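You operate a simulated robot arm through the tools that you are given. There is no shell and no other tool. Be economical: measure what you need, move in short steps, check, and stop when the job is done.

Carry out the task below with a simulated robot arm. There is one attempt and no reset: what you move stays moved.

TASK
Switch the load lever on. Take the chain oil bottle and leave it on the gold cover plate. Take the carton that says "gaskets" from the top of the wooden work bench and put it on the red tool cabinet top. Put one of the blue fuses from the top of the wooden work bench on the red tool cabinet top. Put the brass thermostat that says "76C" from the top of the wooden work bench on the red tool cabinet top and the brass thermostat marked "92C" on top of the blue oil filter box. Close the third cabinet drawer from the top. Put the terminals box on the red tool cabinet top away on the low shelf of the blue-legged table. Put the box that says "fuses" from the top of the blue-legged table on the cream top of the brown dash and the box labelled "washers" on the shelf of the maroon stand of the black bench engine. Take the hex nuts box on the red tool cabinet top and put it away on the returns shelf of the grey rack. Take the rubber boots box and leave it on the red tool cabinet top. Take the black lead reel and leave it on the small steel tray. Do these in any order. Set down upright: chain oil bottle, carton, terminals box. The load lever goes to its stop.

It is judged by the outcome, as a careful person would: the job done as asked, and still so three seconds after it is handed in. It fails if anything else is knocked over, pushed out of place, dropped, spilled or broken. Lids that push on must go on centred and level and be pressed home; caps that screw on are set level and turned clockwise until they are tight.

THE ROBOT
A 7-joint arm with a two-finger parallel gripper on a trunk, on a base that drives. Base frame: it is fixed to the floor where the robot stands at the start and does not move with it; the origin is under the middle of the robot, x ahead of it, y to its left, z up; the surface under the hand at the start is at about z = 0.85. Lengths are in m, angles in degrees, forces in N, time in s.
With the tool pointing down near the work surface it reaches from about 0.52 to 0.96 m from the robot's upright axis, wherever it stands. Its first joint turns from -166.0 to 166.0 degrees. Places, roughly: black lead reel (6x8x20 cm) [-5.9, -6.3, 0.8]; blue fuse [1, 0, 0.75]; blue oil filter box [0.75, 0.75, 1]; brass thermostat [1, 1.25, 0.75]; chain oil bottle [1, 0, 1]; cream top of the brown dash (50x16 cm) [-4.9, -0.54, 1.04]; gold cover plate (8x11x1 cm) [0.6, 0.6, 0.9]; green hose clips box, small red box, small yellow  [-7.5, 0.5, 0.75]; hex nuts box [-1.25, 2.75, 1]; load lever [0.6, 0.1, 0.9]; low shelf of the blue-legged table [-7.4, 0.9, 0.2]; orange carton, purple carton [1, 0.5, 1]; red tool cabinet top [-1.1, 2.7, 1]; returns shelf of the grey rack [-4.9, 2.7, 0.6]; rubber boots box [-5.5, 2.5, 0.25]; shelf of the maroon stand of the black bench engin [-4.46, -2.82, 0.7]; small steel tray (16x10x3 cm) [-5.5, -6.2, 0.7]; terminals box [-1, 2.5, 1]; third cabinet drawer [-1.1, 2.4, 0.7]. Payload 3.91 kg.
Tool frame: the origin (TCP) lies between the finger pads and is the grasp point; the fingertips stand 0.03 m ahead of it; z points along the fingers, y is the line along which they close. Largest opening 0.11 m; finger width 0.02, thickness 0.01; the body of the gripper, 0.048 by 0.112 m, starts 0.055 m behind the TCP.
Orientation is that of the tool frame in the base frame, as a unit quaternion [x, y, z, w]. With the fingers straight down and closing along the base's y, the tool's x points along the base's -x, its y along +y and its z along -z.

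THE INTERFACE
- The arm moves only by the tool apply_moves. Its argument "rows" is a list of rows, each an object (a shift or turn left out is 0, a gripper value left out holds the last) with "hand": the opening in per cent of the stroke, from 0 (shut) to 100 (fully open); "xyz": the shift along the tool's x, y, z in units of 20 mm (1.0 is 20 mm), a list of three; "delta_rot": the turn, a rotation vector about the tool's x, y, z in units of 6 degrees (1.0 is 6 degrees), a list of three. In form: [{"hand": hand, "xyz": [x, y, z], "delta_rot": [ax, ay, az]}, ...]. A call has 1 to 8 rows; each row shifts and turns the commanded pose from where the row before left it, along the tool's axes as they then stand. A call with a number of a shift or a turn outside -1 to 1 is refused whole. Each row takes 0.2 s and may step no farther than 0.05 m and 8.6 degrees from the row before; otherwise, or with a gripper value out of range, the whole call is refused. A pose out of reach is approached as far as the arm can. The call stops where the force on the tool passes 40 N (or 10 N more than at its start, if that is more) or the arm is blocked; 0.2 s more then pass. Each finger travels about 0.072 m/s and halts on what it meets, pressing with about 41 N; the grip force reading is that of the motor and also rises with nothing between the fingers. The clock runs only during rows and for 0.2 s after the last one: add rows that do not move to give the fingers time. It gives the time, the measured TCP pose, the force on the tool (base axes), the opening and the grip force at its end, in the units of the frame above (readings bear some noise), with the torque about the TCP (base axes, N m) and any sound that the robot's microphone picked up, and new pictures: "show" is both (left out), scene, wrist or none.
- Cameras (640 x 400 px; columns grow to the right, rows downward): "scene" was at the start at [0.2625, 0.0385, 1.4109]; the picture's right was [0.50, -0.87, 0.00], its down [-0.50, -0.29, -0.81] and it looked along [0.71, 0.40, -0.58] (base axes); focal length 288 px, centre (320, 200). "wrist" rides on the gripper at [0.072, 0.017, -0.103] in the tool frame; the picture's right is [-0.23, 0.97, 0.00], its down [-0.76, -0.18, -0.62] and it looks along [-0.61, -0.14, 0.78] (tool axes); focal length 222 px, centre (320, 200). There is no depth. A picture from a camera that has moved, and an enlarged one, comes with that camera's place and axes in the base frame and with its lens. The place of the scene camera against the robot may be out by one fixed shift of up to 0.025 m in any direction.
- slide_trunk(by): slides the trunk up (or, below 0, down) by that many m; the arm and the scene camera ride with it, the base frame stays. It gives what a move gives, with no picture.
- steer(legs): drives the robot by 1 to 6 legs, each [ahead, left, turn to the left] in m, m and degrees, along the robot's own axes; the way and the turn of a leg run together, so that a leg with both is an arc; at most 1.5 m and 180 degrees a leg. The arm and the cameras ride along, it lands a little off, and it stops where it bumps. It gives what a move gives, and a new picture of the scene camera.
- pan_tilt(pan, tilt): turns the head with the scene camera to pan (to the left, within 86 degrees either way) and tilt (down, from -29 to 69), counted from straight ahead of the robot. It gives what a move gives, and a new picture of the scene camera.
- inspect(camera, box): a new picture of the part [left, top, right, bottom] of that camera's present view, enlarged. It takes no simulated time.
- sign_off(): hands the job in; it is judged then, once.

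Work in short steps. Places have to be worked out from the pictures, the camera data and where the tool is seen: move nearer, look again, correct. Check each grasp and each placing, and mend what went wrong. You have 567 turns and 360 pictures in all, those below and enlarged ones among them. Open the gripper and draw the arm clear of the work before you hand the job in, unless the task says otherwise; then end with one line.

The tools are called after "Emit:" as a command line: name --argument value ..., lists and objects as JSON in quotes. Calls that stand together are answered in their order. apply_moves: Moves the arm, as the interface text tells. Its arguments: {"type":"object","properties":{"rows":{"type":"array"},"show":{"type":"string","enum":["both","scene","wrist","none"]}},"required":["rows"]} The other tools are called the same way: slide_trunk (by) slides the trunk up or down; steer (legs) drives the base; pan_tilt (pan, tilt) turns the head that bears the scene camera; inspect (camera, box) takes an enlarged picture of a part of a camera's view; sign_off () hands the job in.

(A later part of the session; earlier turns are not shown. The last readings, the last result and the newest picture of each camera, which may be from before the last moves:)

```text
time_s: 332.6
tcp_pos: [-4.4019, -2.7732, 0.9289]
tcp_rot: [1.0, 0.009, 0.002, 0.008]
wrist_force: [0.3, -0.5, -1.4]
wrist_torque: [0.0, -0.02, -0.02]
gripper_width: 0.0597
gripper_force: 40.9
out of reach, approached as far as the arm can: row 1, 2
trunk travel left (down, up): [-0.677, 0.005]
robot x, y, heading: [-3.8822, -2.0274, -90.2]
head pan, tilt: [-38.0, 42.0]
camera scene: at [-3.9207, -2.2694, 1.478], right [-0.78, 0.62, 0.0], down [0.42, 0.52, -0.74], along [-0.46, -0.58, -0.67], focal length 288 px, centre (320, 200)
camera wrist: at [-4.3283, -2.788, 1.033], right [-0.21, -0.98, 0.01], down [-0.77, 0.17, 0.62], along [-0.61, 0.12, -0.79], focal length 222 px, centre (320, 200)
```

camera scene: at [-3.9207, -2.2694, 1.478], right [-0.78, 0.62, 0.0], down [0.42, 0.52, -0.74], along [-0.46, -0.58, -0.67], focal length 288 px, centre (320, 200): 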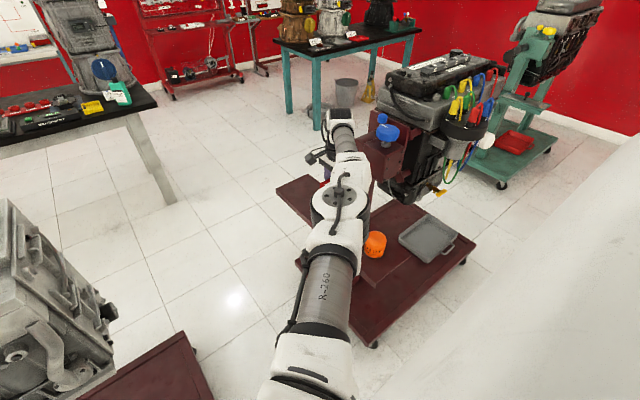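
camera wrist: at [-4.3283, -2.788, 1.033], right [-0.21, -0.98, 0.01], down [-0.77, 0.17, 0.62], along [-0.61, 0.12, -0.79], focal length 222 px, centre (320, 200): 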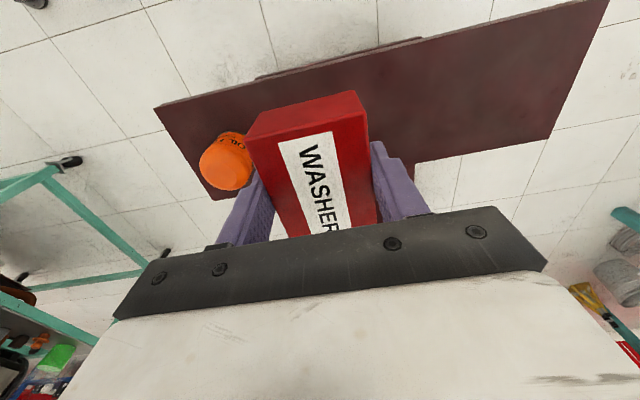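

Slightly beyond reach; I nudge the robot a few cm toward the shelf.

Emit:
steer --legs '[[0.03, -0.05, 0.3]]'

Emit:
apply_moves --rows '[{"xyz": [0.5, 0, 0.3]}, {"xyz": [0, 0, 1]}, {"xyz": [0, 0, 1]}]' --show "both"

```text
time_s: 333.6
tcp_pos: [-4.4477, -2.8067, 0.9282]
tcp_rot: [1.0, 0.012, 0.002, 0.007]
wrist_force: [0.2, -0.5, -1.6]
wrist_torque: [0.04, 0.02, -0.01]
gripper_width: 0.0597
gripper_force: 41.4
trunk travel left (down, up): [-0.677, 0.005]
robot x, y, heading: [-3.9345, -2.0564, -90.3]
head pan, tilt: [-38.0, 42.0]
camera scene: at [-3.9701, -2.2999, 1.478], right [-0.79, 0.62, 0.0], down [0.41, 0.53, -0.74], along [-0.46, -0.58, -0.67], focal length 288 px, centre (320, 200)
```

scene: 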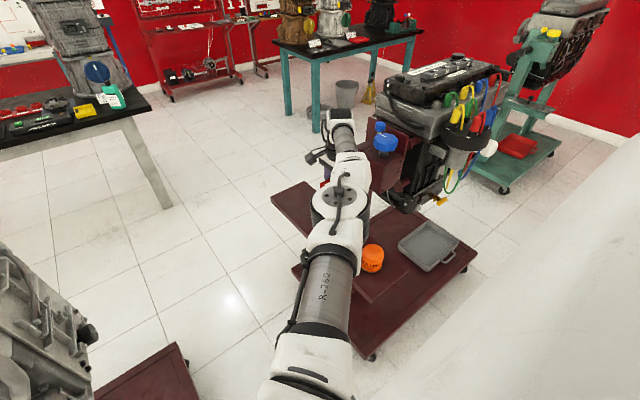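

```text
time_s: 334.4
tcp_pos: [-4.4374, -2.8065, 0.882]
tcp_rot: [1.0, 0.011, 0.002, 0.007]
wrist_force: [-0.4, -0.1, -0.9]
wrist_torque: [-0.01, 0.0, -0.02]
gripper_width: 0.0593
gripper_force: 41.5
trunk travel left (down, up): [-0.677, 0.005]
robot x, y, heading: [-3.9296, -2.0622, -89.9]
head pan, tilt: [-38.0, 42.0]
camera scene: at [-3.9696, -2.2996, 1.4781], right [-0.79, 0.62, 0.0], down [0.41, 0.53, -0.74], along [-0.46, -0.58, -0.67], focal length 288 px, centre (320, 200)
camera wrist: at [-4.3645, -2.8197, 0.9864], right [-0.2, -0.98, 0.01], down [-0.77, 0.17, 0.62], along [-0.61, 0.12, -0.79], focal length 222 px, centre (320, 200)
```

scene: 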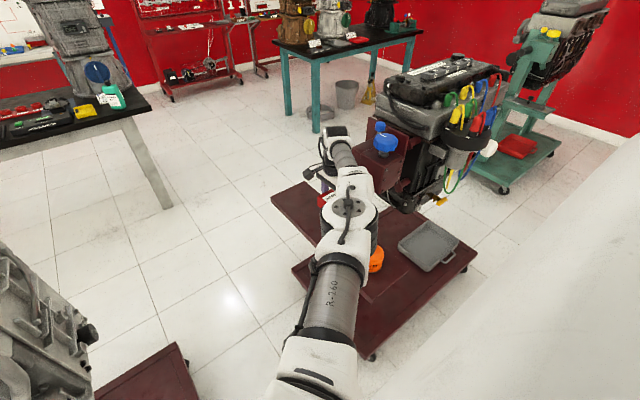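
wrist: 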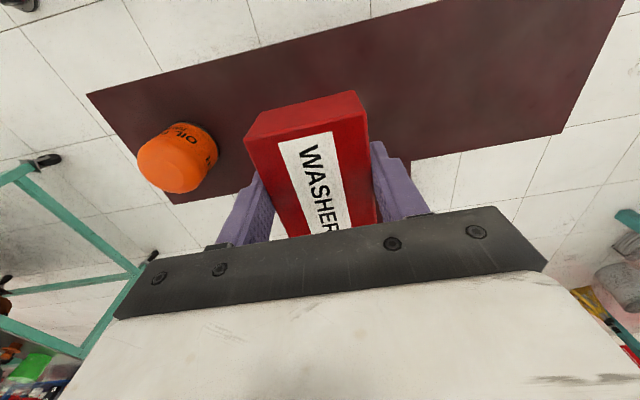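

Emit:
apply_moves --rows '[{"xyz": [0, 0, 0.8]}, {"xyz": [0, 0, 0.8]}, {"xyz": [0, 0, 0.8]}, {"xyz": [0, 0, 0.8]}, {"xyz": [0, 0, 0.8]}]' --show "both"

```text
time_s: 335.6
tcp_pos: [-4.4322, -2.802, 0.803]
tcp_rot: [1.0, 0.011, 0.003, 0.007]
wrist_force: [0.5, 0.5, -1.8]
wrist_torque: [-0.03, 0.0, 0.0]
gripper_width: 0.0596
gripper_force: 40.3
out of reach, approached as far as the arm can: row 4
trunk travel left (down, up): [-0.677, 0.005]
robot x, y, heading: [-3.934, -2.0565, -90.4]
head pan, tilt: [-38.0, 42.0]
camera scene: at [-3.9698, -2.2995, 1.4781], right [-0.79, 0.62, 0.0], down [0.41, 0.53, -0.74], along [-0.46, -0.58, -0.67], focal length 288 px, centre (320, 200)
camera wrist: at [-4.3592, -2.8162, 0.9068], right [-0.2, -0.98, 0.01], down [-0.77, 0.17, 0.62], along [-0.61, 0.12, -0.79], focal length 222 px, centre (320, 200)
```

scene: 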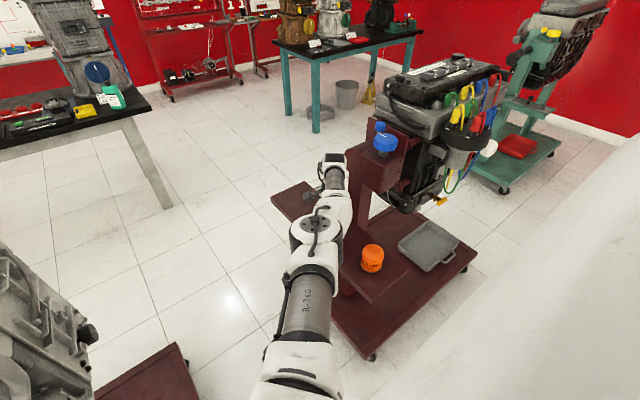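
wrist: 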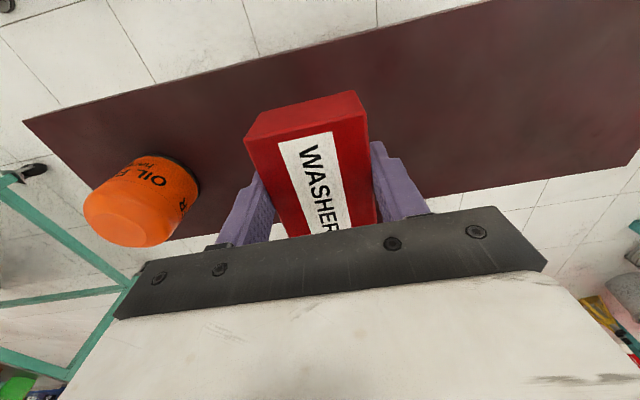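

At the arm's lower limit here; I use the trunk for the final descent.

Emit:
slide_trunk --by -0.045

Emit:
apply_moves --rows '[{"xyz": [0, 0, 0.1]}]' --show "wrist"

```text
time_s: 336.5
tcp_pos: [-4.4337, -2.8012, 0.7584]
tcp_rot: [1.0, 0.012, 0.002, 0.008]
wrist_force: [0.3, -0.1, -0.6]
wrist_torque: [0.0, 0.0, -0.02]
gripper_width: 0.0597
gripper_force: 40.6
trunk travel left (down, up): [-0.632, 0.05]
robot x, y, heading: [-3.9312, -2.0587, -90.0]
head pan, tilt: [-38.0, 42.0]
```

```text
time_s: 336.9
tcp_pos: [-4.4326, -2.8012, 0.7566]
tcp_rot: [1.0, 0.012, 0.002, 0.007]
wrist_force: [-0.3, 0.0, -1.7]
wrist_torque: [-0.02, -0.03, -0.02]
gripper_width: 0.0595
gripper_force: 40.8
trunk travel left (down, up): [-0.632, 0.05]
robot x, y, heading: [-3.9341, -2.0594, -90.3]
head pan, tilt: [-38.0, 42.0]
camera wrist: at [-4.3591, -2.8157, 0.8602], right [-0.21, -0.98, 0.01], down [-0.77, 0.17, 0.62], along [-0.61, 0.12, -0.79], focal length 222 px, centre (320, 200)
```

wrist: 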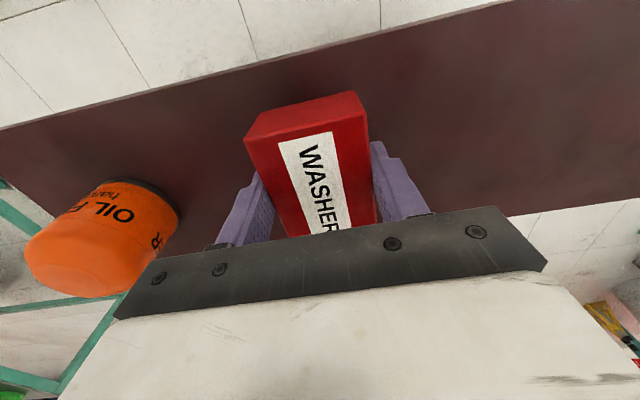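

Emit:
apply_moves --rows '[{"xyz": [0, 0, 0.15]}, {"xyz": [0, 0, 0.15]}, {"xyz": [0, 0, 0.15]}]' --show "none"

Emit:
apply_moves --rows '[{"xyz": [0, 0, 0.1]}, {"xyz": [0, 0, 0.1]}, {"xyz": [0, 0, 0.1]}]' --show "none"

```text
time_s: 337.7
tcp_pos: [-4.4316, -2.7998, 0.7457]
tcp_rot: [1.0, 0.011, 0.001, 0.007]
wrist_force: [0.1, 0.3, -1.2]
wrist_torque: [0.0, 0.0, 0.0]
gripper_width: 0.0594
gripper_force: 40.9
trunk travel left (down, up): [-0.632, 0.05]
robot x, y, heading: [-3.9354, -2.0597, -90.1]
head pan, tilt: [-38.0, 42.0]
```

```text
time_s: 338.5
tcp_pos: [-4.431, -2.8001, 0.7426]
tcp_rot: [1.0, 0.011, 0.001, 0.007]
wrist_force: [0.5, 0.5, -1.7]
wrist_torque: [0.01, 0.01, 0.0]
gripper_width: 0.0594
gripper_force: 40.6
out of reach, approached as far as the arm can: row 1
trunk travel left (down, up): [-0.632, 0.05]
robot x, y, heading: [-3.9327, -2.0583, -90.1]
head pan, tilt: [-38.0, 42.0]
```

Emit:
slide_trunk --by -0.01

Emit:
slide_trunk --by -0.01

```text
time_s: 339.1
tcp_pos: [-4.4297, -2.8, 0.7391]
tcp_rot: [1.0, 0.011, -0.001, 0.009]
wrist_force: [1.4, -1.1, 30.0]
wrist_torque: [0.92, 0.28, 0.0]
gripper_width: 0.0596
gripper_force: 41.2
trunk travel left (down, up): [-0.622, 0.06]
robot x, y, heading: [-3.9338, -2.0602, -90.5]
head pan, tilt: [-38.0, 42.0]
```

```text
time_s: 339.6
tcp_pos: [-4.4307, -2.8006, 0.7306]
tcp_rot: [1.0, 0.01, -0.001, 0.01]
wrist_force: [2.2, 2.6, 16.5]
wrist_torque: [0.69, -0.21, -0.22]
gripper_width: 0.0598
gripper_force: 41.0
trunk travel left (down, up): [-0.612, 0.07]
robot x, y, heading: [-3.9331, -2.0613, -89.9]
head pan, tilt: [-38.0, 42.0]
stopped: the force on the tool passed its limit at 50 N (the readings are from after the stop); the commanded pose is now the measured one
```

Contact on the shelf. I release with a modest opening and rise.

Emit:
apply_moves --rows '[{"hand": 72}, {"hand": 72}, {"hand": 72}, {"xyz": [0, 0, -0.5]}, {"xyz": [0, 0, -1]}, {"xyz": [0, 0, -1]}, {"xyz": [0, 0, -1]}, {"xyz": [0, 0, -1]}]' --show "both"

```text
time_s: 341.4
tcp_pos: [-4.4406, -2.8084, 0.8155]
tcp_rot: [1.0, 0.011, 0.002, 0.008]
wrist_force: [0.3, 0.4, -0.2]
wrist_torque: [0.0, -0.03, 0.01]
gripper_width: 0.0791
gripper_force: 0.2
out of reach, approached as far as the arm can: row 5, 6, 8
trunk travel left (down, up): [-0.612, 0.07]
robot x, y, heading: [-3.9329, -2.0583, -90.1]
head pan, tilt: [-38.0, 42.0]
camera scene: at [-3.9693, -2.2993, 1.413], right [-0.79, 0.62, 0.0], down [0.41, 0.53, -0.74], along [-0.46, -0.58, -0.67], focal length 288 px, centre (320, 200)
camera wrist: at [-4.3677, -2.8223, 0.9192], right [-0.21, -0.98, 0.01], down [-0.77, 0.17, 0.62], along [-0.61, 0.12, -0.79], focal length 222 px, centre (320, 200)
```

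scene: 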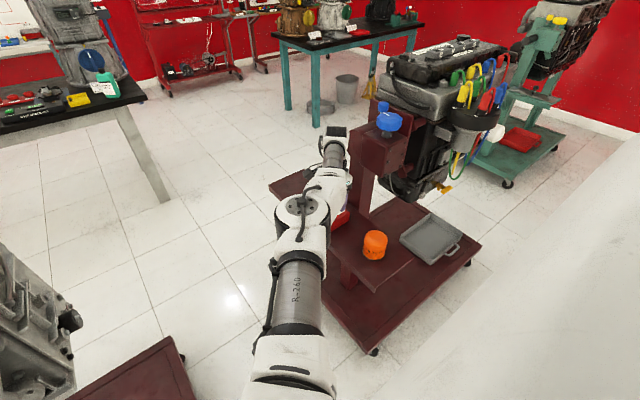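
wrist: 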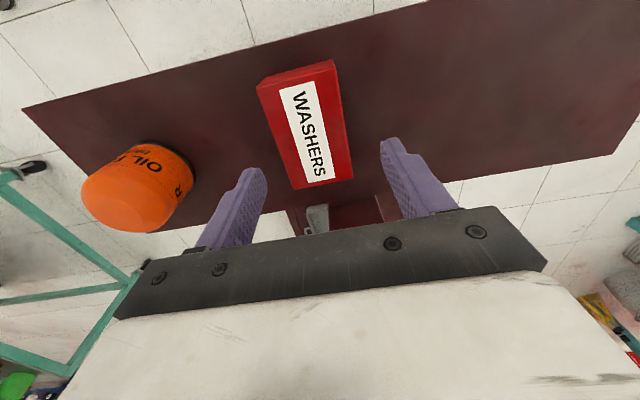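

Washers box is on the shelf. I raise and retract the arm.

Emit:
slide_trunk --by 0.06

Emit:
apply_moves --rows '[{"xyz": [0.2, 0, -1]}, {"xyz": [0.3, 0, -1]}, {"xyz": [0.5, 0, -1]}, {"xyz": [0.5, 0, -1]}, {"xyz": [0.5, -0.3, -1]}, {"xyz": [0.5, -0.3, -1]}, {"xyz": [0.5, -0.3, -1]}, {"xyz": [0.5, -0.3, -1]}]' --show "none"

Emit:
apply_moves --rows '[{"xyz": [1, -0.3, -1]}, {"xyz": [1, -0.3, -1]}, {"xyz": [1, -0.3, -1]}, {"xyz": [1, -0.3, -1]}, {"xyz": [1, 0, -1]}, {"xyz": [1, 0, -1]}, {"xyz": [1, 0, 0]}, {"xyz": [1, 0, 0]}]' --show "scene"

```text
time_s: 342.4
tcp_pos: [-4.4408, -2.8082, 0.8752]
tcp_rot: [1.0, 0.011, 0.0, 0.007]
wrist_force: [-0.1, 0.6, -1.1]
wrist_torque: [0.03, 0.01, 0.02]
gripper_width: 0.0793
gripper_force: 0.1
trunk travel left (down, up): [-0.672, 0.01]
robot x, y, heading: [-3.9366, -2.0592, -90.3]
head pan, tilt: [-38.0, 42.0]
```

```text
time_s: 344.2
tcp_pos: [-4.417, -2.8296, 1.0358]
tcp_rot: [1.0, 0.011, 0.002, 0.007]
wrist_force: [0.0, -0.4, 0.6]
wrist_torque: [0.04, 0.01, -0.01]
gripper_width: 0.0792
gripper_force: 0.0
out of reach, approached as far as the arm can: row 1, 2, 3, 4, 5, 6, 7, 8
trunk travel left (down, up): [-0.672, 0.01]
robot x, y, heading: [-3.9337, -2.0578, -90.1]
head pan, tilt: [-38.0, 42.0]
```

```text
time_s: 346.0
tcp_pos: [-4.3157, -2.8703, 1.178]
tcp_rot: [1.0, 0.011, 0.002, 0.006]
wrist_force: [0.5, 0.1, -0.6]
wrist_torque: [0.0, 0.03, -0.05]
gripper_width: 0.0791
gripper_force: 0.1
out of reach, approached as far as the arm can: row 1, 2, 3, 4, 5, 6, 7, 8
trunk travel left (down, up): [-0.672, 0.01]
robot x, y, heading: [-3.9342, -2.0582, -90.0]
head pan, tilt: [-38.0, 42.0]
camera scene: at [-3.9691, -2.2994, 1.473], right [-0.79, 0.62, 0.0], down [0.41, 0.53, -0.74], along [-0.46, -0.58, -0.67], focal length 288 px, centre (320, 200)
```

scene: 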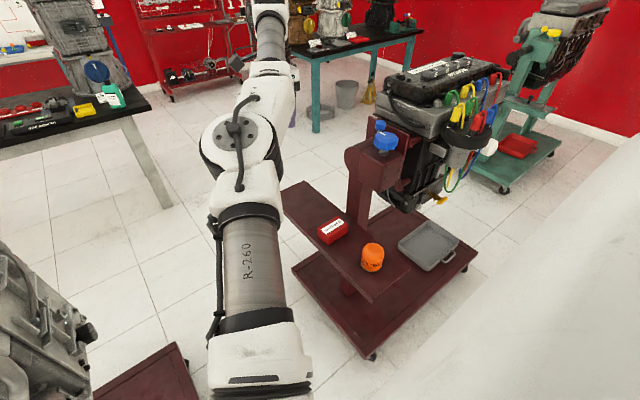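

The box sits well on the shelf. I unwind the wrist yaw to recover a neutral arm pose.

Emit:
apply_moves --rows '[{"delta_rot": [0, 0, -1]}, {"delta_rot": [0, 0, -1]}, {"delta_rot": [0, 0, -1]}, {"delta_rot": [0, 0, -1]}, {"delta_rot": [0, 0, -1]}, {"delta_rot": [0, 0, -1]}, {"delta_rot": [0, 0, -1]}, {"delta_rot": [0, 0, -1]}]' --show "none"

Emit:
apply_moves --rows '[{"hand": 100, "delta_rot": [0, 0, -1]}, {"delta_rot": [0, 0, -1]}, {"delta_rot": [0, 0, -1]}, {"delta_rot": [0, 0, -1]}, {"delta_rot": [0, 0, -1]}, {"delta_rot": [0, 0, -1]}, {"delta_rot": [0, 0, -1]}]' --show "none"

Emit:
apply_moves --rows '[{"xyz": [1, 1, -0.3]}, {"xyz": [1, 1, -0.3]}, {"xyz": [1, 1, -0.3]}, {"xyz": [1, 1, -0.3]}, {"xyz": [1, 1, 0]}, {"xyz": [1, 1, 0]}, {"xyz": [1, 1, 0]}, {"xyz": [1, 1, 0]}]' --show "none"

```text
time_s: 347.8
tcp_pos: [-4.314, -2.8711, 1.1787]
tcp_rot: [0.908, 0.418, -0.003, 0.008]
wrist_force: [0.2, 0.0, 0.0]
wrist_torque: [-0.01, 0.0, 0.0]
gripper_width: 0.0793
gripper_force: 0.1
trunk travel left (down, up): [-0.672, 0.01]
robot x, y, heading: [-3.9304, -2.0607, -90.0]
head pan, tilt: [-38.0, 42.0]
```

```text
time_s: 349.4
tcp_pos: [-4.3266, -2.8431, 1.1686]
tcp_rot: [0.834, 0.551, -0.004, 0.008]
wrist_force: [-0.1, -1.2, -0.1]
wrist_torque: [0.02, 0.0, 0.0]
gripper_width: 0.11
gripper_force: 0.1
out of reach, approached as far as the arm can: row 3, 4, 5, 6, 7
trunk travel left (down, up): [-0.672, 0.01]
robot x, y, heading: [-3.9328, -2.0603, -90.1]
head pan, tilt: [-38.0, 42.0]
```

```text
time_s: 351.2
tcp_pos: [-4.1172, -2.7584, 1.192]
tcp_rot: [0.835, 0.551, -0.005, 0.009]
wrist_force: [-0.1, 0.4, 1.1]
wrist_torque: [-0.01, -0.01, -0.01]
gripper_width: 0.1099
gripper_force: 0.0
trunk travel left (down, up): [-0.672, 0.01]
robot x, y, heading: [-3.9332, -2.0601, -89.9]
head pan, tilt: [-38.0, 42.0]
```

Emit:
apply_moves --rows '[{"xyz": [0.4, 0.9, 0], "delta_rot": [0, 0, -1]}, {"xyz": [0.3, 0.95, 0], "delta_rot": [0, 0, -1]}, {"xyz": [0.2, 1, 0], "delta_rot": [0, 0, -1]}, {"xyz": [0.1, 1, 0], "delta_rot": [0, 0, -0.9]}, {"xyz": [0.3, 1, -0.5]}, {"xyz": [0.3, 1, -0.5]}, {"xyz": [0.3, 1, -0.5]}, {"xyz": [0.3, 1, -0.5]}]' --show "none"

Emit:
pan_tilt --pan 0 --tilt 15

```text
time_s: 353.0
tcp_pos: [-3.9563, -2.7331, 1.2325]
tcp_rot: [0.705, 0.709, -0.006, 0.007]
wrist_force: [-0.5, 0.0, 0.5]
wrist_torque: [0.03, 0.0, 0.03]
gripper_width: 0.1098
gripper_force: 0.1
trunk travel left (down, up): [-0.672, 0.01]
robot x, y, heading: [-3.9372, -2.0591, -90.0]
head pan, tilt: [-38.0, 42.0]
```

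```text
time_s: 354.1
tcp_pos: [-3.9571, -2.7314, 1.2322]
tcp_rot: [0.705, 0.709, -0.006, 0.007]
wrist_force: [-0.1, -0.5, -0.7]
wrist_torque: [0.01, 0.02, -0.01]
gripper_width: 0.1101
gripper_force: 0.1
trunk travel left (down, up): [-0.672, 0.01]
robot x, y, heading: [-3.9338, -2.0588, -89.9]
head pan, tilt: [0.0, 15.0]
camera scene: at [-3.918, -2.3271, 1.5154], right [-1.0, 0.0, 0.0], down [0.0, 0.26, -0.97], along [0.0, -0.97, -0.26], focal length 288 px, centre (320, 200)
```

scene: 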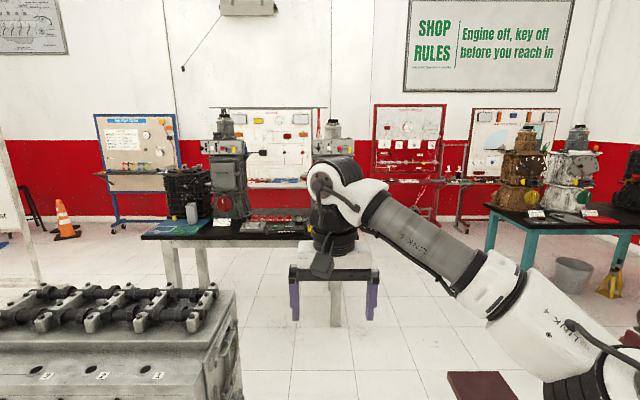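

Next the lead reel far at (−5.9, −6.3). I drive west out of the gap, then south down the aisle.

Emit:
apply_moves --rows '[{"xyz": [0.5, 0, -1]}, {"xyz": [0.5, 0, -1]}, {"xyz": [0.5, 0, -1]}, {"xyz": [0.5, 0, -1]}]' --show "none"

Emit:
steer --legs '[[0, 0, -90], [0.9, 0, 0], [0.82, 0, 0], [0, 0, 90]]'

```text
time_s: 355.1
tcp_pos: [-3.9578, -2.6913, 1.3094]
tcp_rot: [0.705, 0.709, -0.005, 0.008]
wrist_force: [-0.8, 0.0, 0.1]
wrist_torque: [0.02, 0.02, 0.02]
gripper_width: 0.1099
gripper_force: 0.0
trunk travel left (down, up): [-0.672, 0.01]
robot x, y, heading: [-3.9324, -2.0591, -90.4]
head pan, tilt: [0.0, 15.0]
```

```text
time_s: 371.5
tcp_pos: [-5.6551, -2.7791, 1.3095]
tcp_rot: [0.696, 0.718, -0.006, 0.008]
wrist_force: [-0.2, 0.1, -0.3]
wrist_torque: [0.03, 0.01, 0.01]
gripper_width: 0.1099
gripper_force: 0.0
trunk travel left (down, up): [-0.672, 0.01]
robot x, y, heading: [-5.6467, -2.1445, -88.6]
head pan, tilt: [0.0, 15.0]
camera scene: at [-5.6249, -2.4141, 1.5155], right [-1.0, -0.02, 0.0], down [-0.01, 0.26, -0.97], along [0.02, -0.97, -0.26], focal length 288 px, centre (320, 200)
```

scene: 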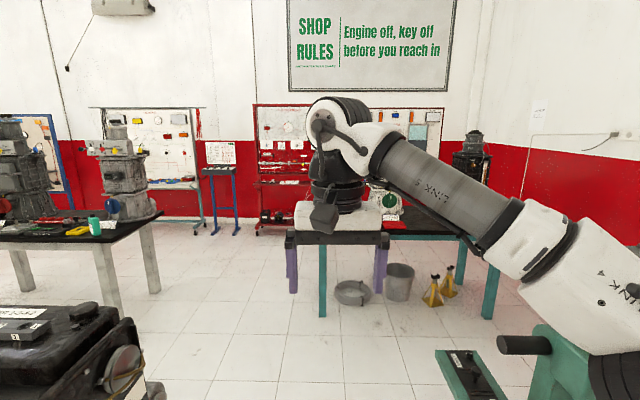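

Emit:
pan_tilt --pan 0 --tilt 40

Emit:
pan_tilt --pan -40 --tilt 40

```text
time_s: 372.4
tcp_pos: [-5.6565, -2.7794, 1.3093]
tcp_rot: [0.697, 0.717, -0.006, 0.007]
wrist_force: [0.6, -0.9, 1.1]
wrist_torque: [0.02, -0.02, -0.01]
gripper_width: 0.1098
gripper_force: 0.1
trunk travel left (down, up): [-0.672, 0.01]
robot x, y, heading: [-5.6475, -2.1441, -88.9]
head pan, tilt: [0.0, 40.0]
camera scene: at [-5.6252, -2.4057, 1.476], right [-1.0, -0.02, 0.0], down [-0.01, 0.64, -0.77], along [0.02, -0.77, -0.64], focal length 288 px, centre (320, 200)
```

scene: 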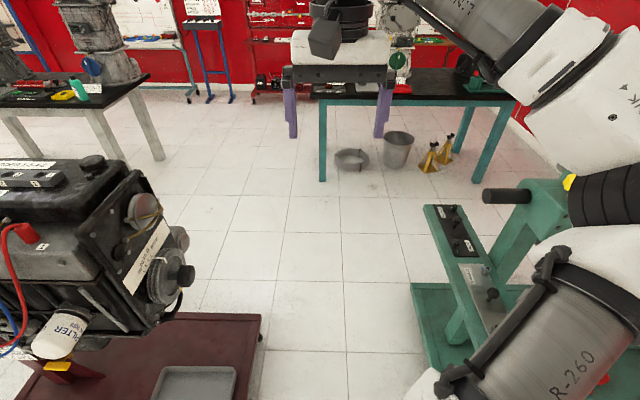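

```text
time_s: 373.4
tcp_pos: [-5.6561, -2.7802, 1.31]
tcp_rot: [0.697, 0.717, -0.005, 0.007]
wrist_force: [-0.7, -0.4, 1.0]
wrist_torque: [0.02, -0.03, 0.0]
gripper_width: 0.1097
gripper_force: 0.0
trunk travel left (down, up): [-0.672, 0.01]
robot x, y, heading: [-5.6489, -2.1452, -88.7]
head pan, tilt: [-40.0, 40.0]
camera scene: at [-5.6803, -2.387, 1.4759], right [-0.78, 0.62, 0.0], down [0.4, 0.5, -0.77], along [-0.48, -0.6, -0.64], focal length 288 px, centre (320, 200)
```

scene: 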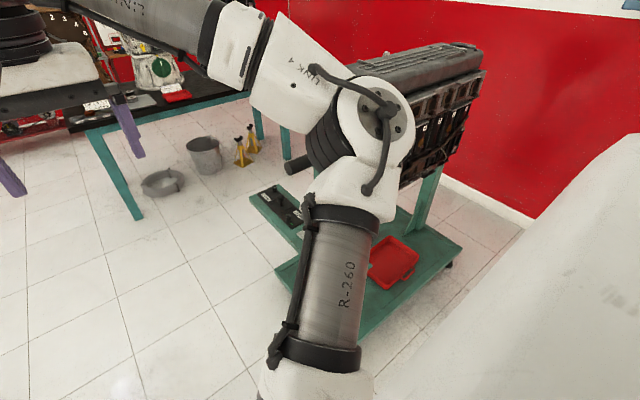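

The corridor is wide enough (robot feet ≈ 0.4 m). I drive south, then angle east around the teal table.

Emit:
steer --legs '[[1.3, 0, -1.3], [0.8, 0.6, 0], [0.7, 0, 0]]'

Emit:
pan_tilt --pan -30 --tilt 20

```text
time_s: 376.2
tcp_pos: [-5.6672, -3.0582, 1.3102]
tcp_rot: [0.697, 0.717, -0.006, 0.007]
wrist_force: [1.2, -0.2, 0.2]
wrist_torque: [0.01, -0.01, -0.05]
gripper_width: 0.1099
gripper_force: 0.0
trunk travel left (down, up): [-0.672, 0.01]
robot x, y, heading: [-5.6567, -2.4237, -88.8]
head pan, tilt: [-40.0, 40.0]
stopped in leg 1: the robot was blocked; the commanded pose is now the measured one
camera scene: at [-5.6913, -2.6657, 1.4759], right [-0.78, 0.63, 0.0], down [0.4, 0.5, -0.77], along [-0.48, -0.6, -0.64], focal length 288 px, centre (320, 200)
```

scene: 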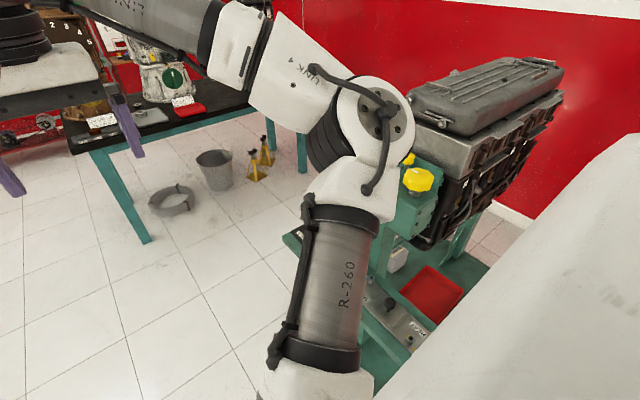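

```text
time_s: 377.0
tcp_pos: [-5.6671, -3.0576, 1.3092]
tcp_rot: [0.697, 0.717, -0.006, 0.007]
wrist_force: [-1.1, -0.2, -0.3]
wrist_torque: [0.01, -0.01, 0.01]
gripper_width: 0.1102
gripper_force: 0.1
trunk travel left (down, up): [-0.672, 0.01]
robot x, y, heading: [-5.655, -2.4224, -88.7]
head pan, tilt: [-30.0, 20.0]
camera scene: at [-5.6829, -2.6812, 1.5073], right [-0.88, 0.48, 0.0], down [0.17, 0.3, -0.94], along [-0.45, -0.82, -0.34], focal length 288 px, centre (320, 200)
```

scene: 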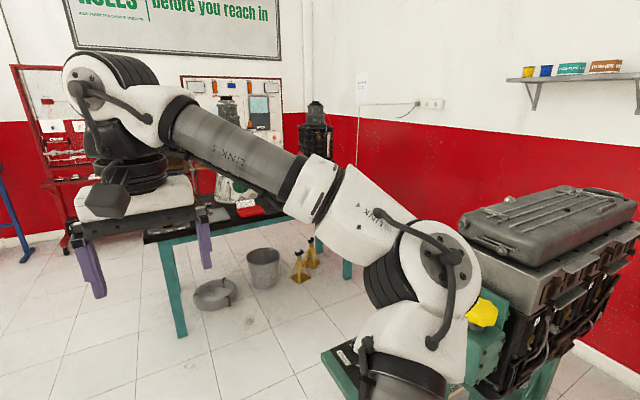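

Blocked after 0.28 m. I check what is near: first left-down, then the elbow side.

Emit:
pan_tilt --pan 25 --tilt 65

Emit:
pan_tilt --pan -35 --tilt 65

```text
time_s: 378.2
tcp_pos: [-5.6675, -3.0578, 1.3091]
tcp_rot: [0.697, 0.717, -0.006, 0.007]
wrist_force: [0.3, 0.4, -0.1]
wrist_torque: [-0.01, 0.01, 0.0]
gripper_width: 0.11
gripper_force: 0.1
trunk travel left (down, up): [-0.672, 0.01]
robot x, y, heading: [-5.6569, -2.4239, -88.9]
head pan, tilt: [25.0, 65.0]
camera scene: at [-5.6112, -2.654, 1.4437], right [-0.9, -0.44, 0.0], down [-0.4, 0.81, -0.42], along [0.19, -0.38, -0.91], focal length 288 px, centre (320, 200)
```

scene: 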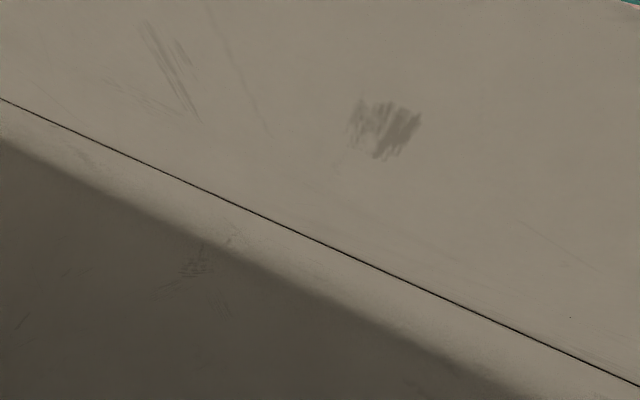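

```text
time_s: 379.6
tcp_pos: [-5.6667, -3.057, 1.3093]
tcp_rot: [0.698, 0.716, -0.006, 0.007]
wrist_force: [0.5, -0.4, 0.3]
wrist_torque: [0.01, 0.01, 0.01]
gripper_width: 0.1098
gripper_force: 0.0
trunk travel left (down, up): [-0.672, 0.01]
robot x, y, heading: [-5.6556, -2.4279, -88.9]
head pan, tilt: [-35.0, 65.0]
camera scene: at [-5.6717, -2.65, 1.4436], right [-0.83, 0.56, 0.0], down [0.5, 0.75, -0.42], along [-0.23, -0.35, -0.91], focal length 288 px, centre (320, 200)
```

scene: 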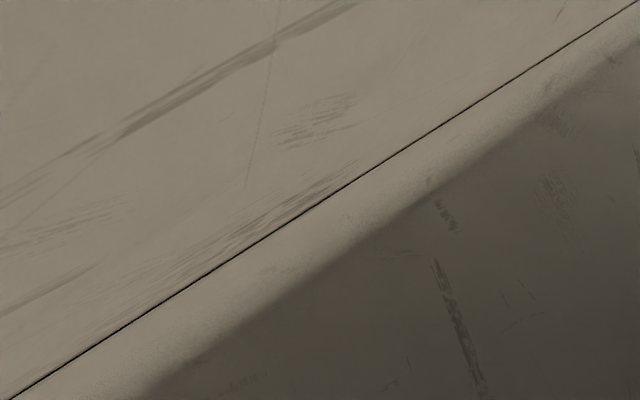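

Emit:
pan_tilt --pan -45 --tilt 45

Emit:
pan_tilt --pan 35 --tilt 40

```text
time_s: 380.4
tcp_pos: [-5.6679, -3.0575, 1.3104]
tcp_rot: [0.697, 0.717, -0.006, 0.006]
wrist_force: [0.3, 0.7, 0.0]
wrist_torque: [-0.01, 0.03, 0.01]
gripper_width: 0.11
gripper_force: 0.0
trunk travel left (down, up): [-0.672, 0.01]
robot x, y, heading: [-5.6608, -2.4256, -88.9]
head pan, tilt: [-45.0, 45.0]
camera scene: at [-5.6942, -2.6583, 1.4686], right [-0.72, 0.69, 0.0], down [0.49, 0.51, -0.71], along [-0.49, -0.51, -0.71], focal length 288 px, centre (320, 200)
```

scene: 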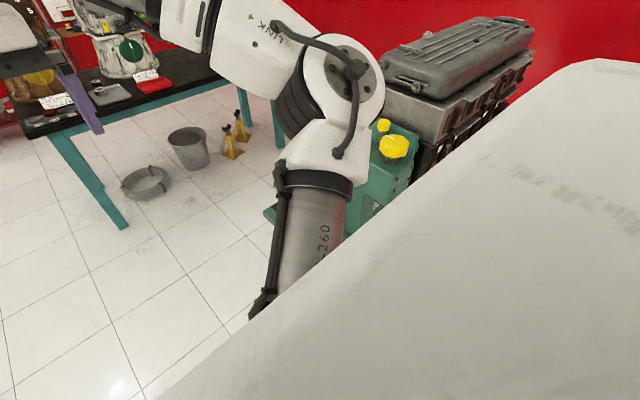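

```text
time_s: 381.9
tcp_pos: [-5.6681, -3.0586, 1.3099]
tcp_rot: [0.697, 0.717, -0.005, 0.007]
wrist_force: [-0.5, 0.9, 0.6]
wrist_torque: [0.04, -0.01, -0.02]
gripper_width: 0.1099
gripper_force: 0.0
trunk travel left (down, up): [-0.672, 0.01]
robot x, y, heading: [-5.6584, -2.4281, -88.6]
head pan, tilt: [35.0, 40.0]
camera scene: at [-5.5878, -2.6682, 1.4759], right [-0.81, -0.59, 0.0], down [-0.38, 0.52, -0.77], along [0.45, -0.62, -0.64], focal length 288 px, centre (320, 200)
```

scene: 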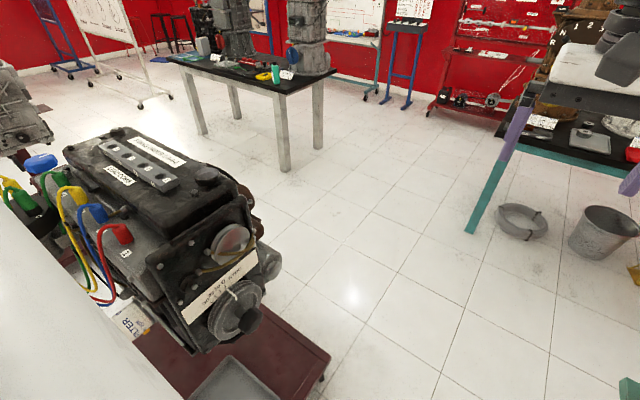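

The chassis seems ~0.36 m half-wide, too tight here. I'll take the longer way: east along y ≈ −2.05, around the second stand, then west along y ≈ −3.65.

Emit:
steer --legs '[[-0.38, 0, 0], [0, 0, 89], [1.3, 0, 0], [1.2, 0, 0]]'

Emit:
pan_tilt --pan -20 --tilt 25

```text
time_s: 400.0
tcp_pos: [-2.533, -2.1872, 1.3095]
tcp_rot: [0.028, 1.0, 0.0, 0.01]
wrist_force: [0.9, 0.8, 0.5]
wrist_torque: [0.03, -0.02, 0.0]
gripper_width: 0.1101
gripper_force: 0.0
trunk travel left (down, up): [-0.672, 0.01]
robot x, y, heading: [-3.1646, -2.1205, -3.4]
head pan, tilt: [35.0, 40.0]
camera scene: at [-2.9045, -2.0954, 1.4759], right [0.52, -0.85, 0.0], down [-0.55, -0.33, -0.77], along [0.65, 0.4, -0.64], focal length 288 px, centre (320, 200)
```

scene: 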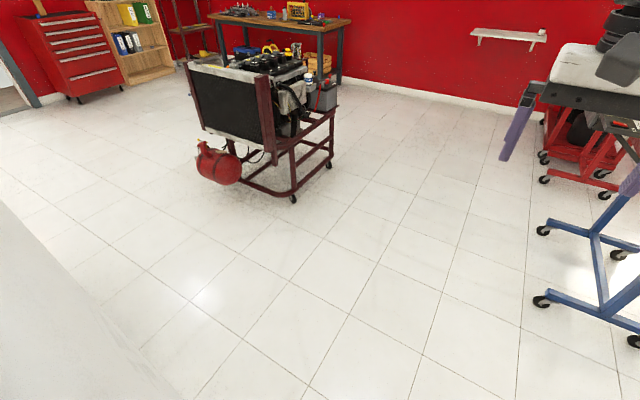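

```text
time_s: 401.2
tcp_pos: [-2.5336, -2.1865, 1.3099]
tcp_rot: [0.028, 1.0, 0.001, 0.009]
wrist_force: [0.1, -0.3, 0.6]
wrist_torque: [0.01, -0.02, -0.02]
gripper_width: 0.11
gripper_force: 0.1
trunk travel left (down, up): [-0.672, 0.01]
robot x, y, heading: [-3.1619, -2.1234, -3.6]
head pan, tilt: [-20.0, 25.0]
camera scene: at [-2.8929, -2.1765, 1.4992], right [-0.4, -0.92, 0.0], down [-0.39, 0.17, -0.91], along [0.83, -0.36, -0.42], focal length 288 px, centre (320, 200)
```

scene: 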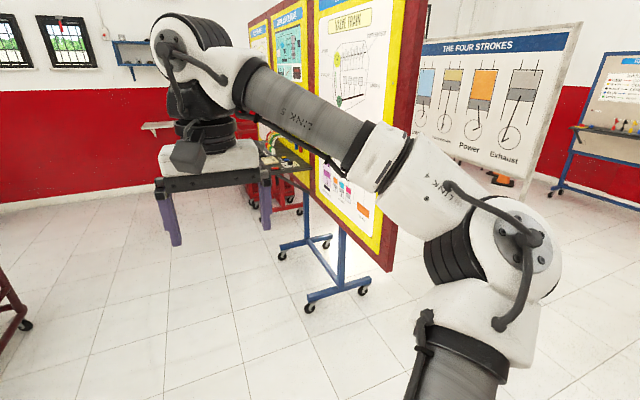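

Emit:
pan_tilt --pan -62 --tilt 30

```text
time_s: 402.3
tcp_pos: [-2.5322, -2.186, 1.3094]
tcp_rot: [0.027, 1.0, 0.001, 0.009]
wrist_force: [-0.7, 0.0, 0.4]
wrist_torque: [-0.01, 0.01, -0.01]
gripper_width: 0.1101
gripper_force: 0.1
trunk travel left (down, up): [-0.672, 0.01]
robot x, y, heading: [-3.1593, -2.1271, -3.5]
head pan, tilt: [-62.0, 30.0]
camera scene: at [-2.9399, -2.222, 1.4913], right [-0.91, -0.41, 0.0], down [-0.21, 0.46, -0.87], along [0.36, -0.79, -0.5], focal length 288 px, centre (320, 200)
```

scene: 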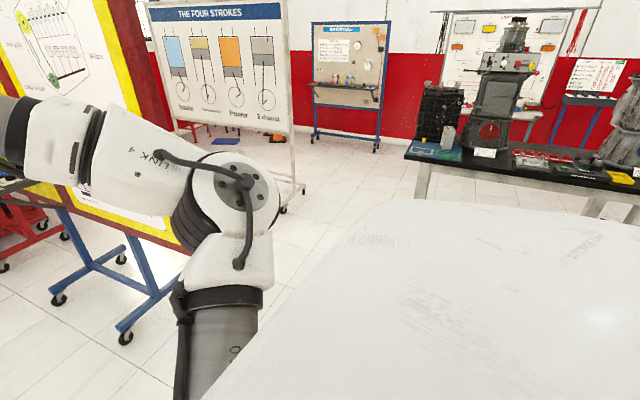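

The gap east of the second stand is ~1 m. I raise the arm further and go round: east, south, then west.

Emit:
apply_moves --rows '[{"xyz": [0, 0, -1]}, {"xyz": [0, 0, -1]}, {"xyz": [0, 0, -1]}, {"xyz": [0, 0, -1]}, {"xyz": [0, 0, -1]}]' --show "none"

Emit:
steer --legs '[[0.77, 0.03, 3.5], [0, 0, -90], [0.6, 0, 0], [0.55, 0, 0]]'

```text
time_s: 403.5
tcp_pos: [-2.5379, -2.1866, 1.3464]
tcp_rot: [0.028, 1.0, 0.003, 0.01]
wrist_force: [-1.1, -0.6, 0.8]
wrist_torque: [0.01, 0.01, 0.0]
gripper_width: 0.1101
gripper_force: 0.2
out of reach, approached as far as the arm can: row 3, 4, 5
trunk travel left (down, up): [-0.672, 0.01]
robot x, y, heading: [-3.1607, -2.1218, -3.7]
head pan, tilt: [-62.0, 30.0]
```

```text
time_s: 417.3
tcp_pos: [-2.4346, -3.8973, 1.3466]
tcp_rot: [0.708, 0.706, -0.005, 0.01]
wrist_force: [-0.1, 0.2, -0.3]
wrist_torque: [0.03, 0.02, -0.01]
gripper_width: 0.1103
gripper_force: 0.0
trunk travel left (down, up): [-0.672, 0.01]
robot x, y, heading: [-2.4067, -3.2665, -90.7]
head pan, tilt: [-62.0, 30.0]
camera scene: at [-2.4706, -3.4847, 1.4912], right [-0.46, 0.89, 0.0], down [0.44, 0.23, -0.87], along [-0.77, -0.4, -0.5], focal length 288 px, centre (320, 200)
```

scene: 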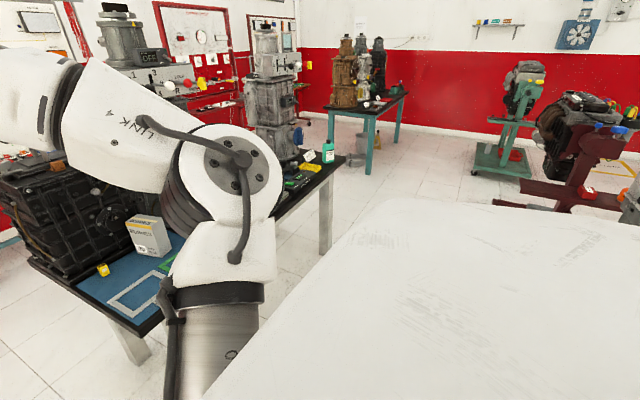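

Emit:
steer --legs '[[0, 0, -89.5], [0.3, 0.3, 0]]'

Emit:
pan_tilt --pan 0 --tilt 30

```text
time_s: 424.2
tcp_pos: [-3.3405, -3.5496, 1.3464]
tcp_rot: [1.0, 0.004, -0.011, 0.002]
wrist_force: [0.2, -0.1, -0.1]
wrist_torque: [0.04, 0.02, 0.01]
gripper_width: 0.11
gripper_force: 0.1
trunk travel left (down, up): [-0.672, 0.01]
robot x, y, heading: [-2.7132, -3.5705, -180.0]
head pan, tilt: [-62.0, 30.0]
camera scene: at [-2.9073, -3.4973, 1.4912], right [0.88, 0.47, 0.0], down [0.24, -0.44, -0.87], along [-0.41, 0.76, -0.5], focal length 288 px, centre (320, 200)
```

scene: 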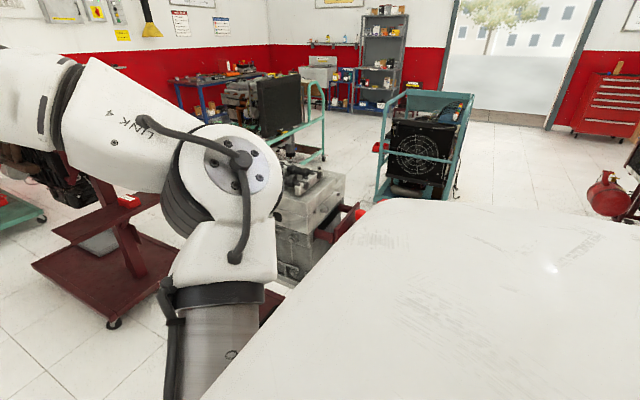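

```text
time_s: 425.5
tcp_pos: [-3.3395, -3.5499, 1.3471]
tcp_rot: [1.0, 0.004, -0.011, 0.003]
wrist_force: [0.6, -0.2, -0.1]
wrist_torque: [-0.02, 0.01, 0.0]
gripper_width: 0.1099
gripper_force: 0.0
trunk travel left (down, up): [-0.672, 0.01]
robot x, y, heading: [-2.711, -3.5715, -180.2]
head pan, tilt: [0.0, 30.0]
camera scene: at [-2.955, -3.5768, 1.4913], right [0.0, 1.0, 0.0], down [0.5, 0.0, -0.87], along [-0.87, 0.0, -0.5], focal length 288 px, centre (320, 200)
```

scene: 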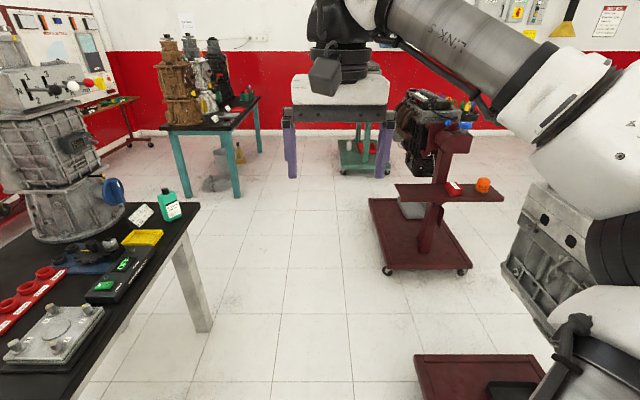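

Clear path west. Drive to x ≈ −4.75, turn south and approach the far wall.

Emit:
steer --legs '[[1.1, 0, 0.2], [0.94, 0, 0], [0, 0, 90], [0.9, 0, 0], [0.7, 0, 0]]'

Emit:
pan_tilt --pan -25 --tilt 25

```text
time_s: 447.6
tcp_pos: [-4.7506, -5.7933, 1.3464]
tcp_rot: [0.695, 0.719, -0.006, 0.009]
wrist_force: [0.1, 0.5, -0.7]
wrist_torque: [0.01, -0.01, 0.06]
gripper_width: 0.1099
gripper_force: 0.1
trunk travel left (down, up): [-0.672, 0.01]
robot x, y, heading: [-4.7442, -5.1622, -88.2]
head pan, tilt: [0.0, 30.0]
camera scene: at [-4.7231, -5.4291, 1.4912], right [-1.0, -0.03, 0.0], down [-0.01, 0.5, -0.87], along [0.03, -0.87, -0.5], focal length 288 px, centre (320, 200)
```

scene: 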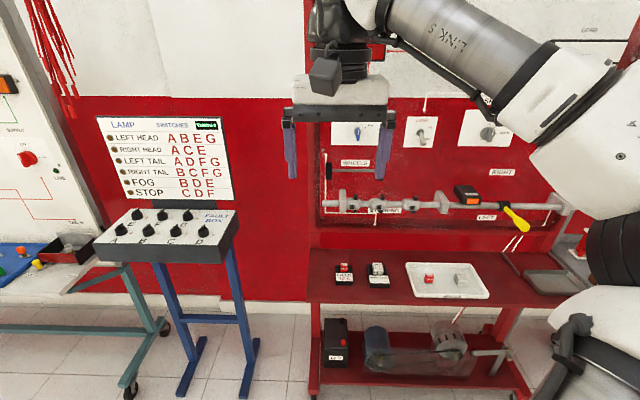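

```text
time_s: 448.5
tcp_pos: [-4.7513, -5.7928, 1.3464]
tcp_rot: [0.695, 0.719, -0.005, 0.01]
wrist_force: [0.2, 0.0, -0.3]
wrist_torque: [-0.01, 0.0, -0.02]
gripper_width: 0.1103
gripper_force: 0.0
trunk travel left (down, up): [-0.672, 0.01]
robot x, y, heading: [-4.7448, -5.1616, -88.2]
head pan, tilt: [-25.0, 25.0]
camera scene: at [-4.7621, -5.423, 1.4992], right [-0.92, 0.4, 0.0], down [0.17, 0.39, -0.91], along [-0.36, -0.83, -0.42], focal length 288 px, centre (320, 200)
```

scene: 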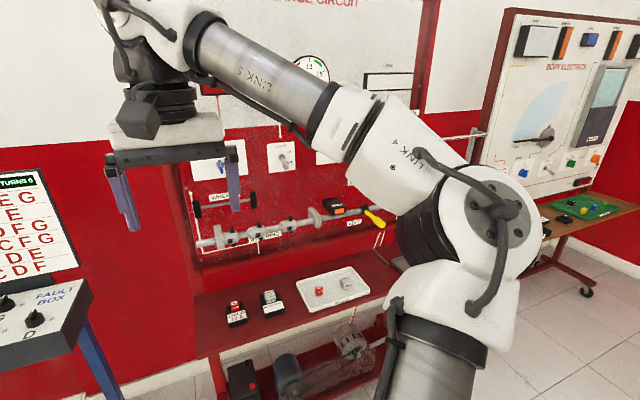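

The tray is at about (−5.55, −6.27) on the red bench; the reel should be just right of it. I move west in front of it.

Emit:
steer --legs '[[0.28, 0, -1.8], [0, -0.6, 0]]'

Emit:
pan_tilt --pan -5 --tilt 40

```text
time_s: 455.2
tcp_pos: [-5.3746, -6.0691, 1.3478]
tcp_rot: [0.707, 0.707, -0.006, 0.009]
wrist_force: [0.7, -0.3, -0.3]
wrist_torque: [0.01, 0.01, -0.01]
gripper_width: 0.1099
gripper_force: 0.1
trunk travel left (down, up): [-0.672, 0.01]
robot x, y, heading: [-5.3452, -5.4426, -90.4]
head pan, tilt: [-25.0, 25.0]
camera scene: at [-5.3711, -5.6983, 1.4992], right [-0.9, 0.43, 0.0], down [0.18, 0.38, -0.91], along [-0.39, -0.82, -0.42], focal length 288 px, centre (320, 200)
```

scene: 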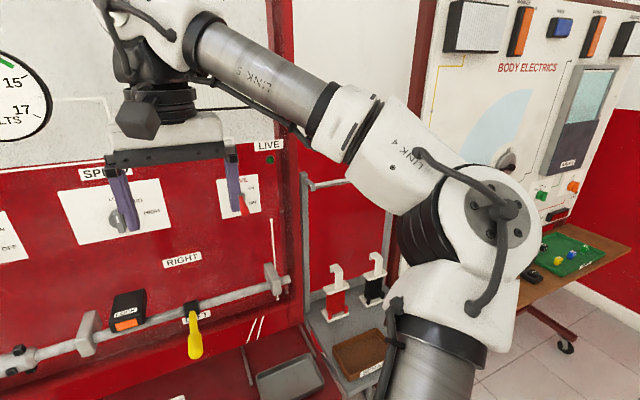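

```text
time_s: 456.0
tcp_pos: [-5.3749, -6.0686, 1.3463]
tcp_rot: [0.707, 0.708, -0.006, 0.009]
wrist_force: [0.2, 0.1, -0.2]
wrist_torque: [-0.01, 0.01, 0.0]
gripper_width: 0.1102
gripper_force: 0.1
trunk travel left (down, up): [-0.672, 0.01]
robot x, y, heading: [-5.3467, -5.4365, -90.1]
head pan, tilt: [-5.0, 40.0]
camera scene: at [-5.3394, -5.6997, 1.476], right [-1.0, 0.09, 0.0], down [0.06, 0.64, -0.77], along [-0.07, -0.76, -0.64], focal length 288 px, centre (320, 200)
```

scene: 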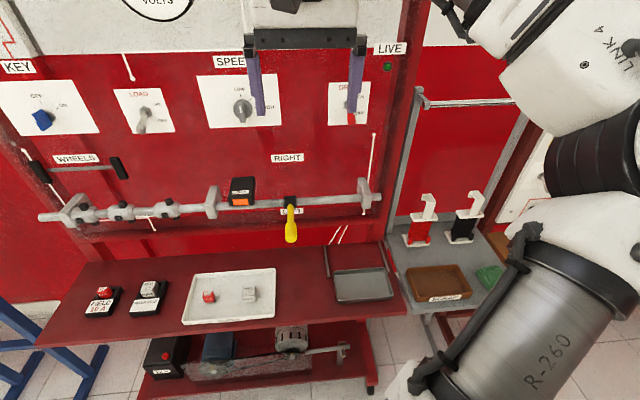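

Emit:
inspect --camera "scene" --box '[310, 170, 520, 320]'

```text
2.67 times, centred on (415, 245) of scene
camera zoom: at [-5.3394, -5.6997, 1.476], right [-1.0, 0.09, 0.0], down [0.06, 0.64, -0.77], along [-0.07, -0.76, -0.64], focal length 768 px, centre (67, 80)
```

zoom: 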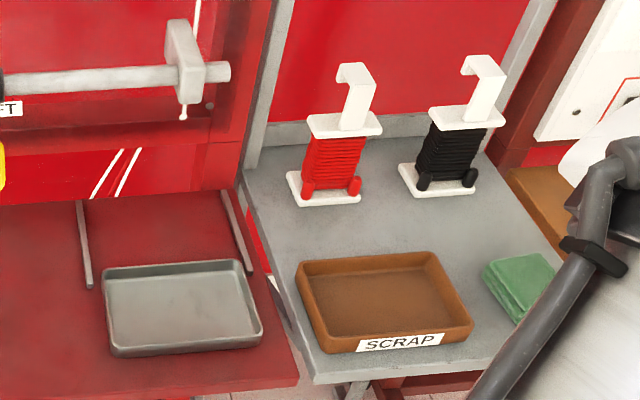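

The black reel (white plates, hook on top) stands at ≈ (−5.90, −6.35), z 0.70–0.92; the steel tray at ≈ (−5.51, −6.17). I check clearance to my right before strafing.

Emit:
pan_tilt --pan -86 --tilt 35

```text
time_s: 457.5
tcp_pos: [-5.3742, -6.0694, 1.3468]
tcp_rot: [0.707, 0.707, -0.007, 0.009]
wrist_force: [1.0, -0.6, -0.2]
wrist_torque: [0.04, -0.03, 0.0]
gripper_width: 0.1099
gripper_force: 0.1
trunk travel left (down, up): [-0.672, 0.01]
robot x, y, heading: [-5.3473, -5.4351, -90.4]
head pan, tilt: [-85.9, 35.0]
camera scene: at [-5.4193, -5.6208, 1.4835], right [-0.06, 1.0, 0.0], down [0.57, 0.04, -0.82], along [-0.82, -0.05, -0.57], focal length 288 px, centre (320, 200)
```

scene: 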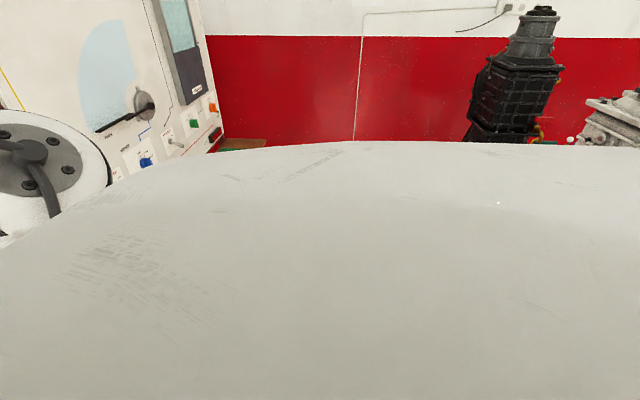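

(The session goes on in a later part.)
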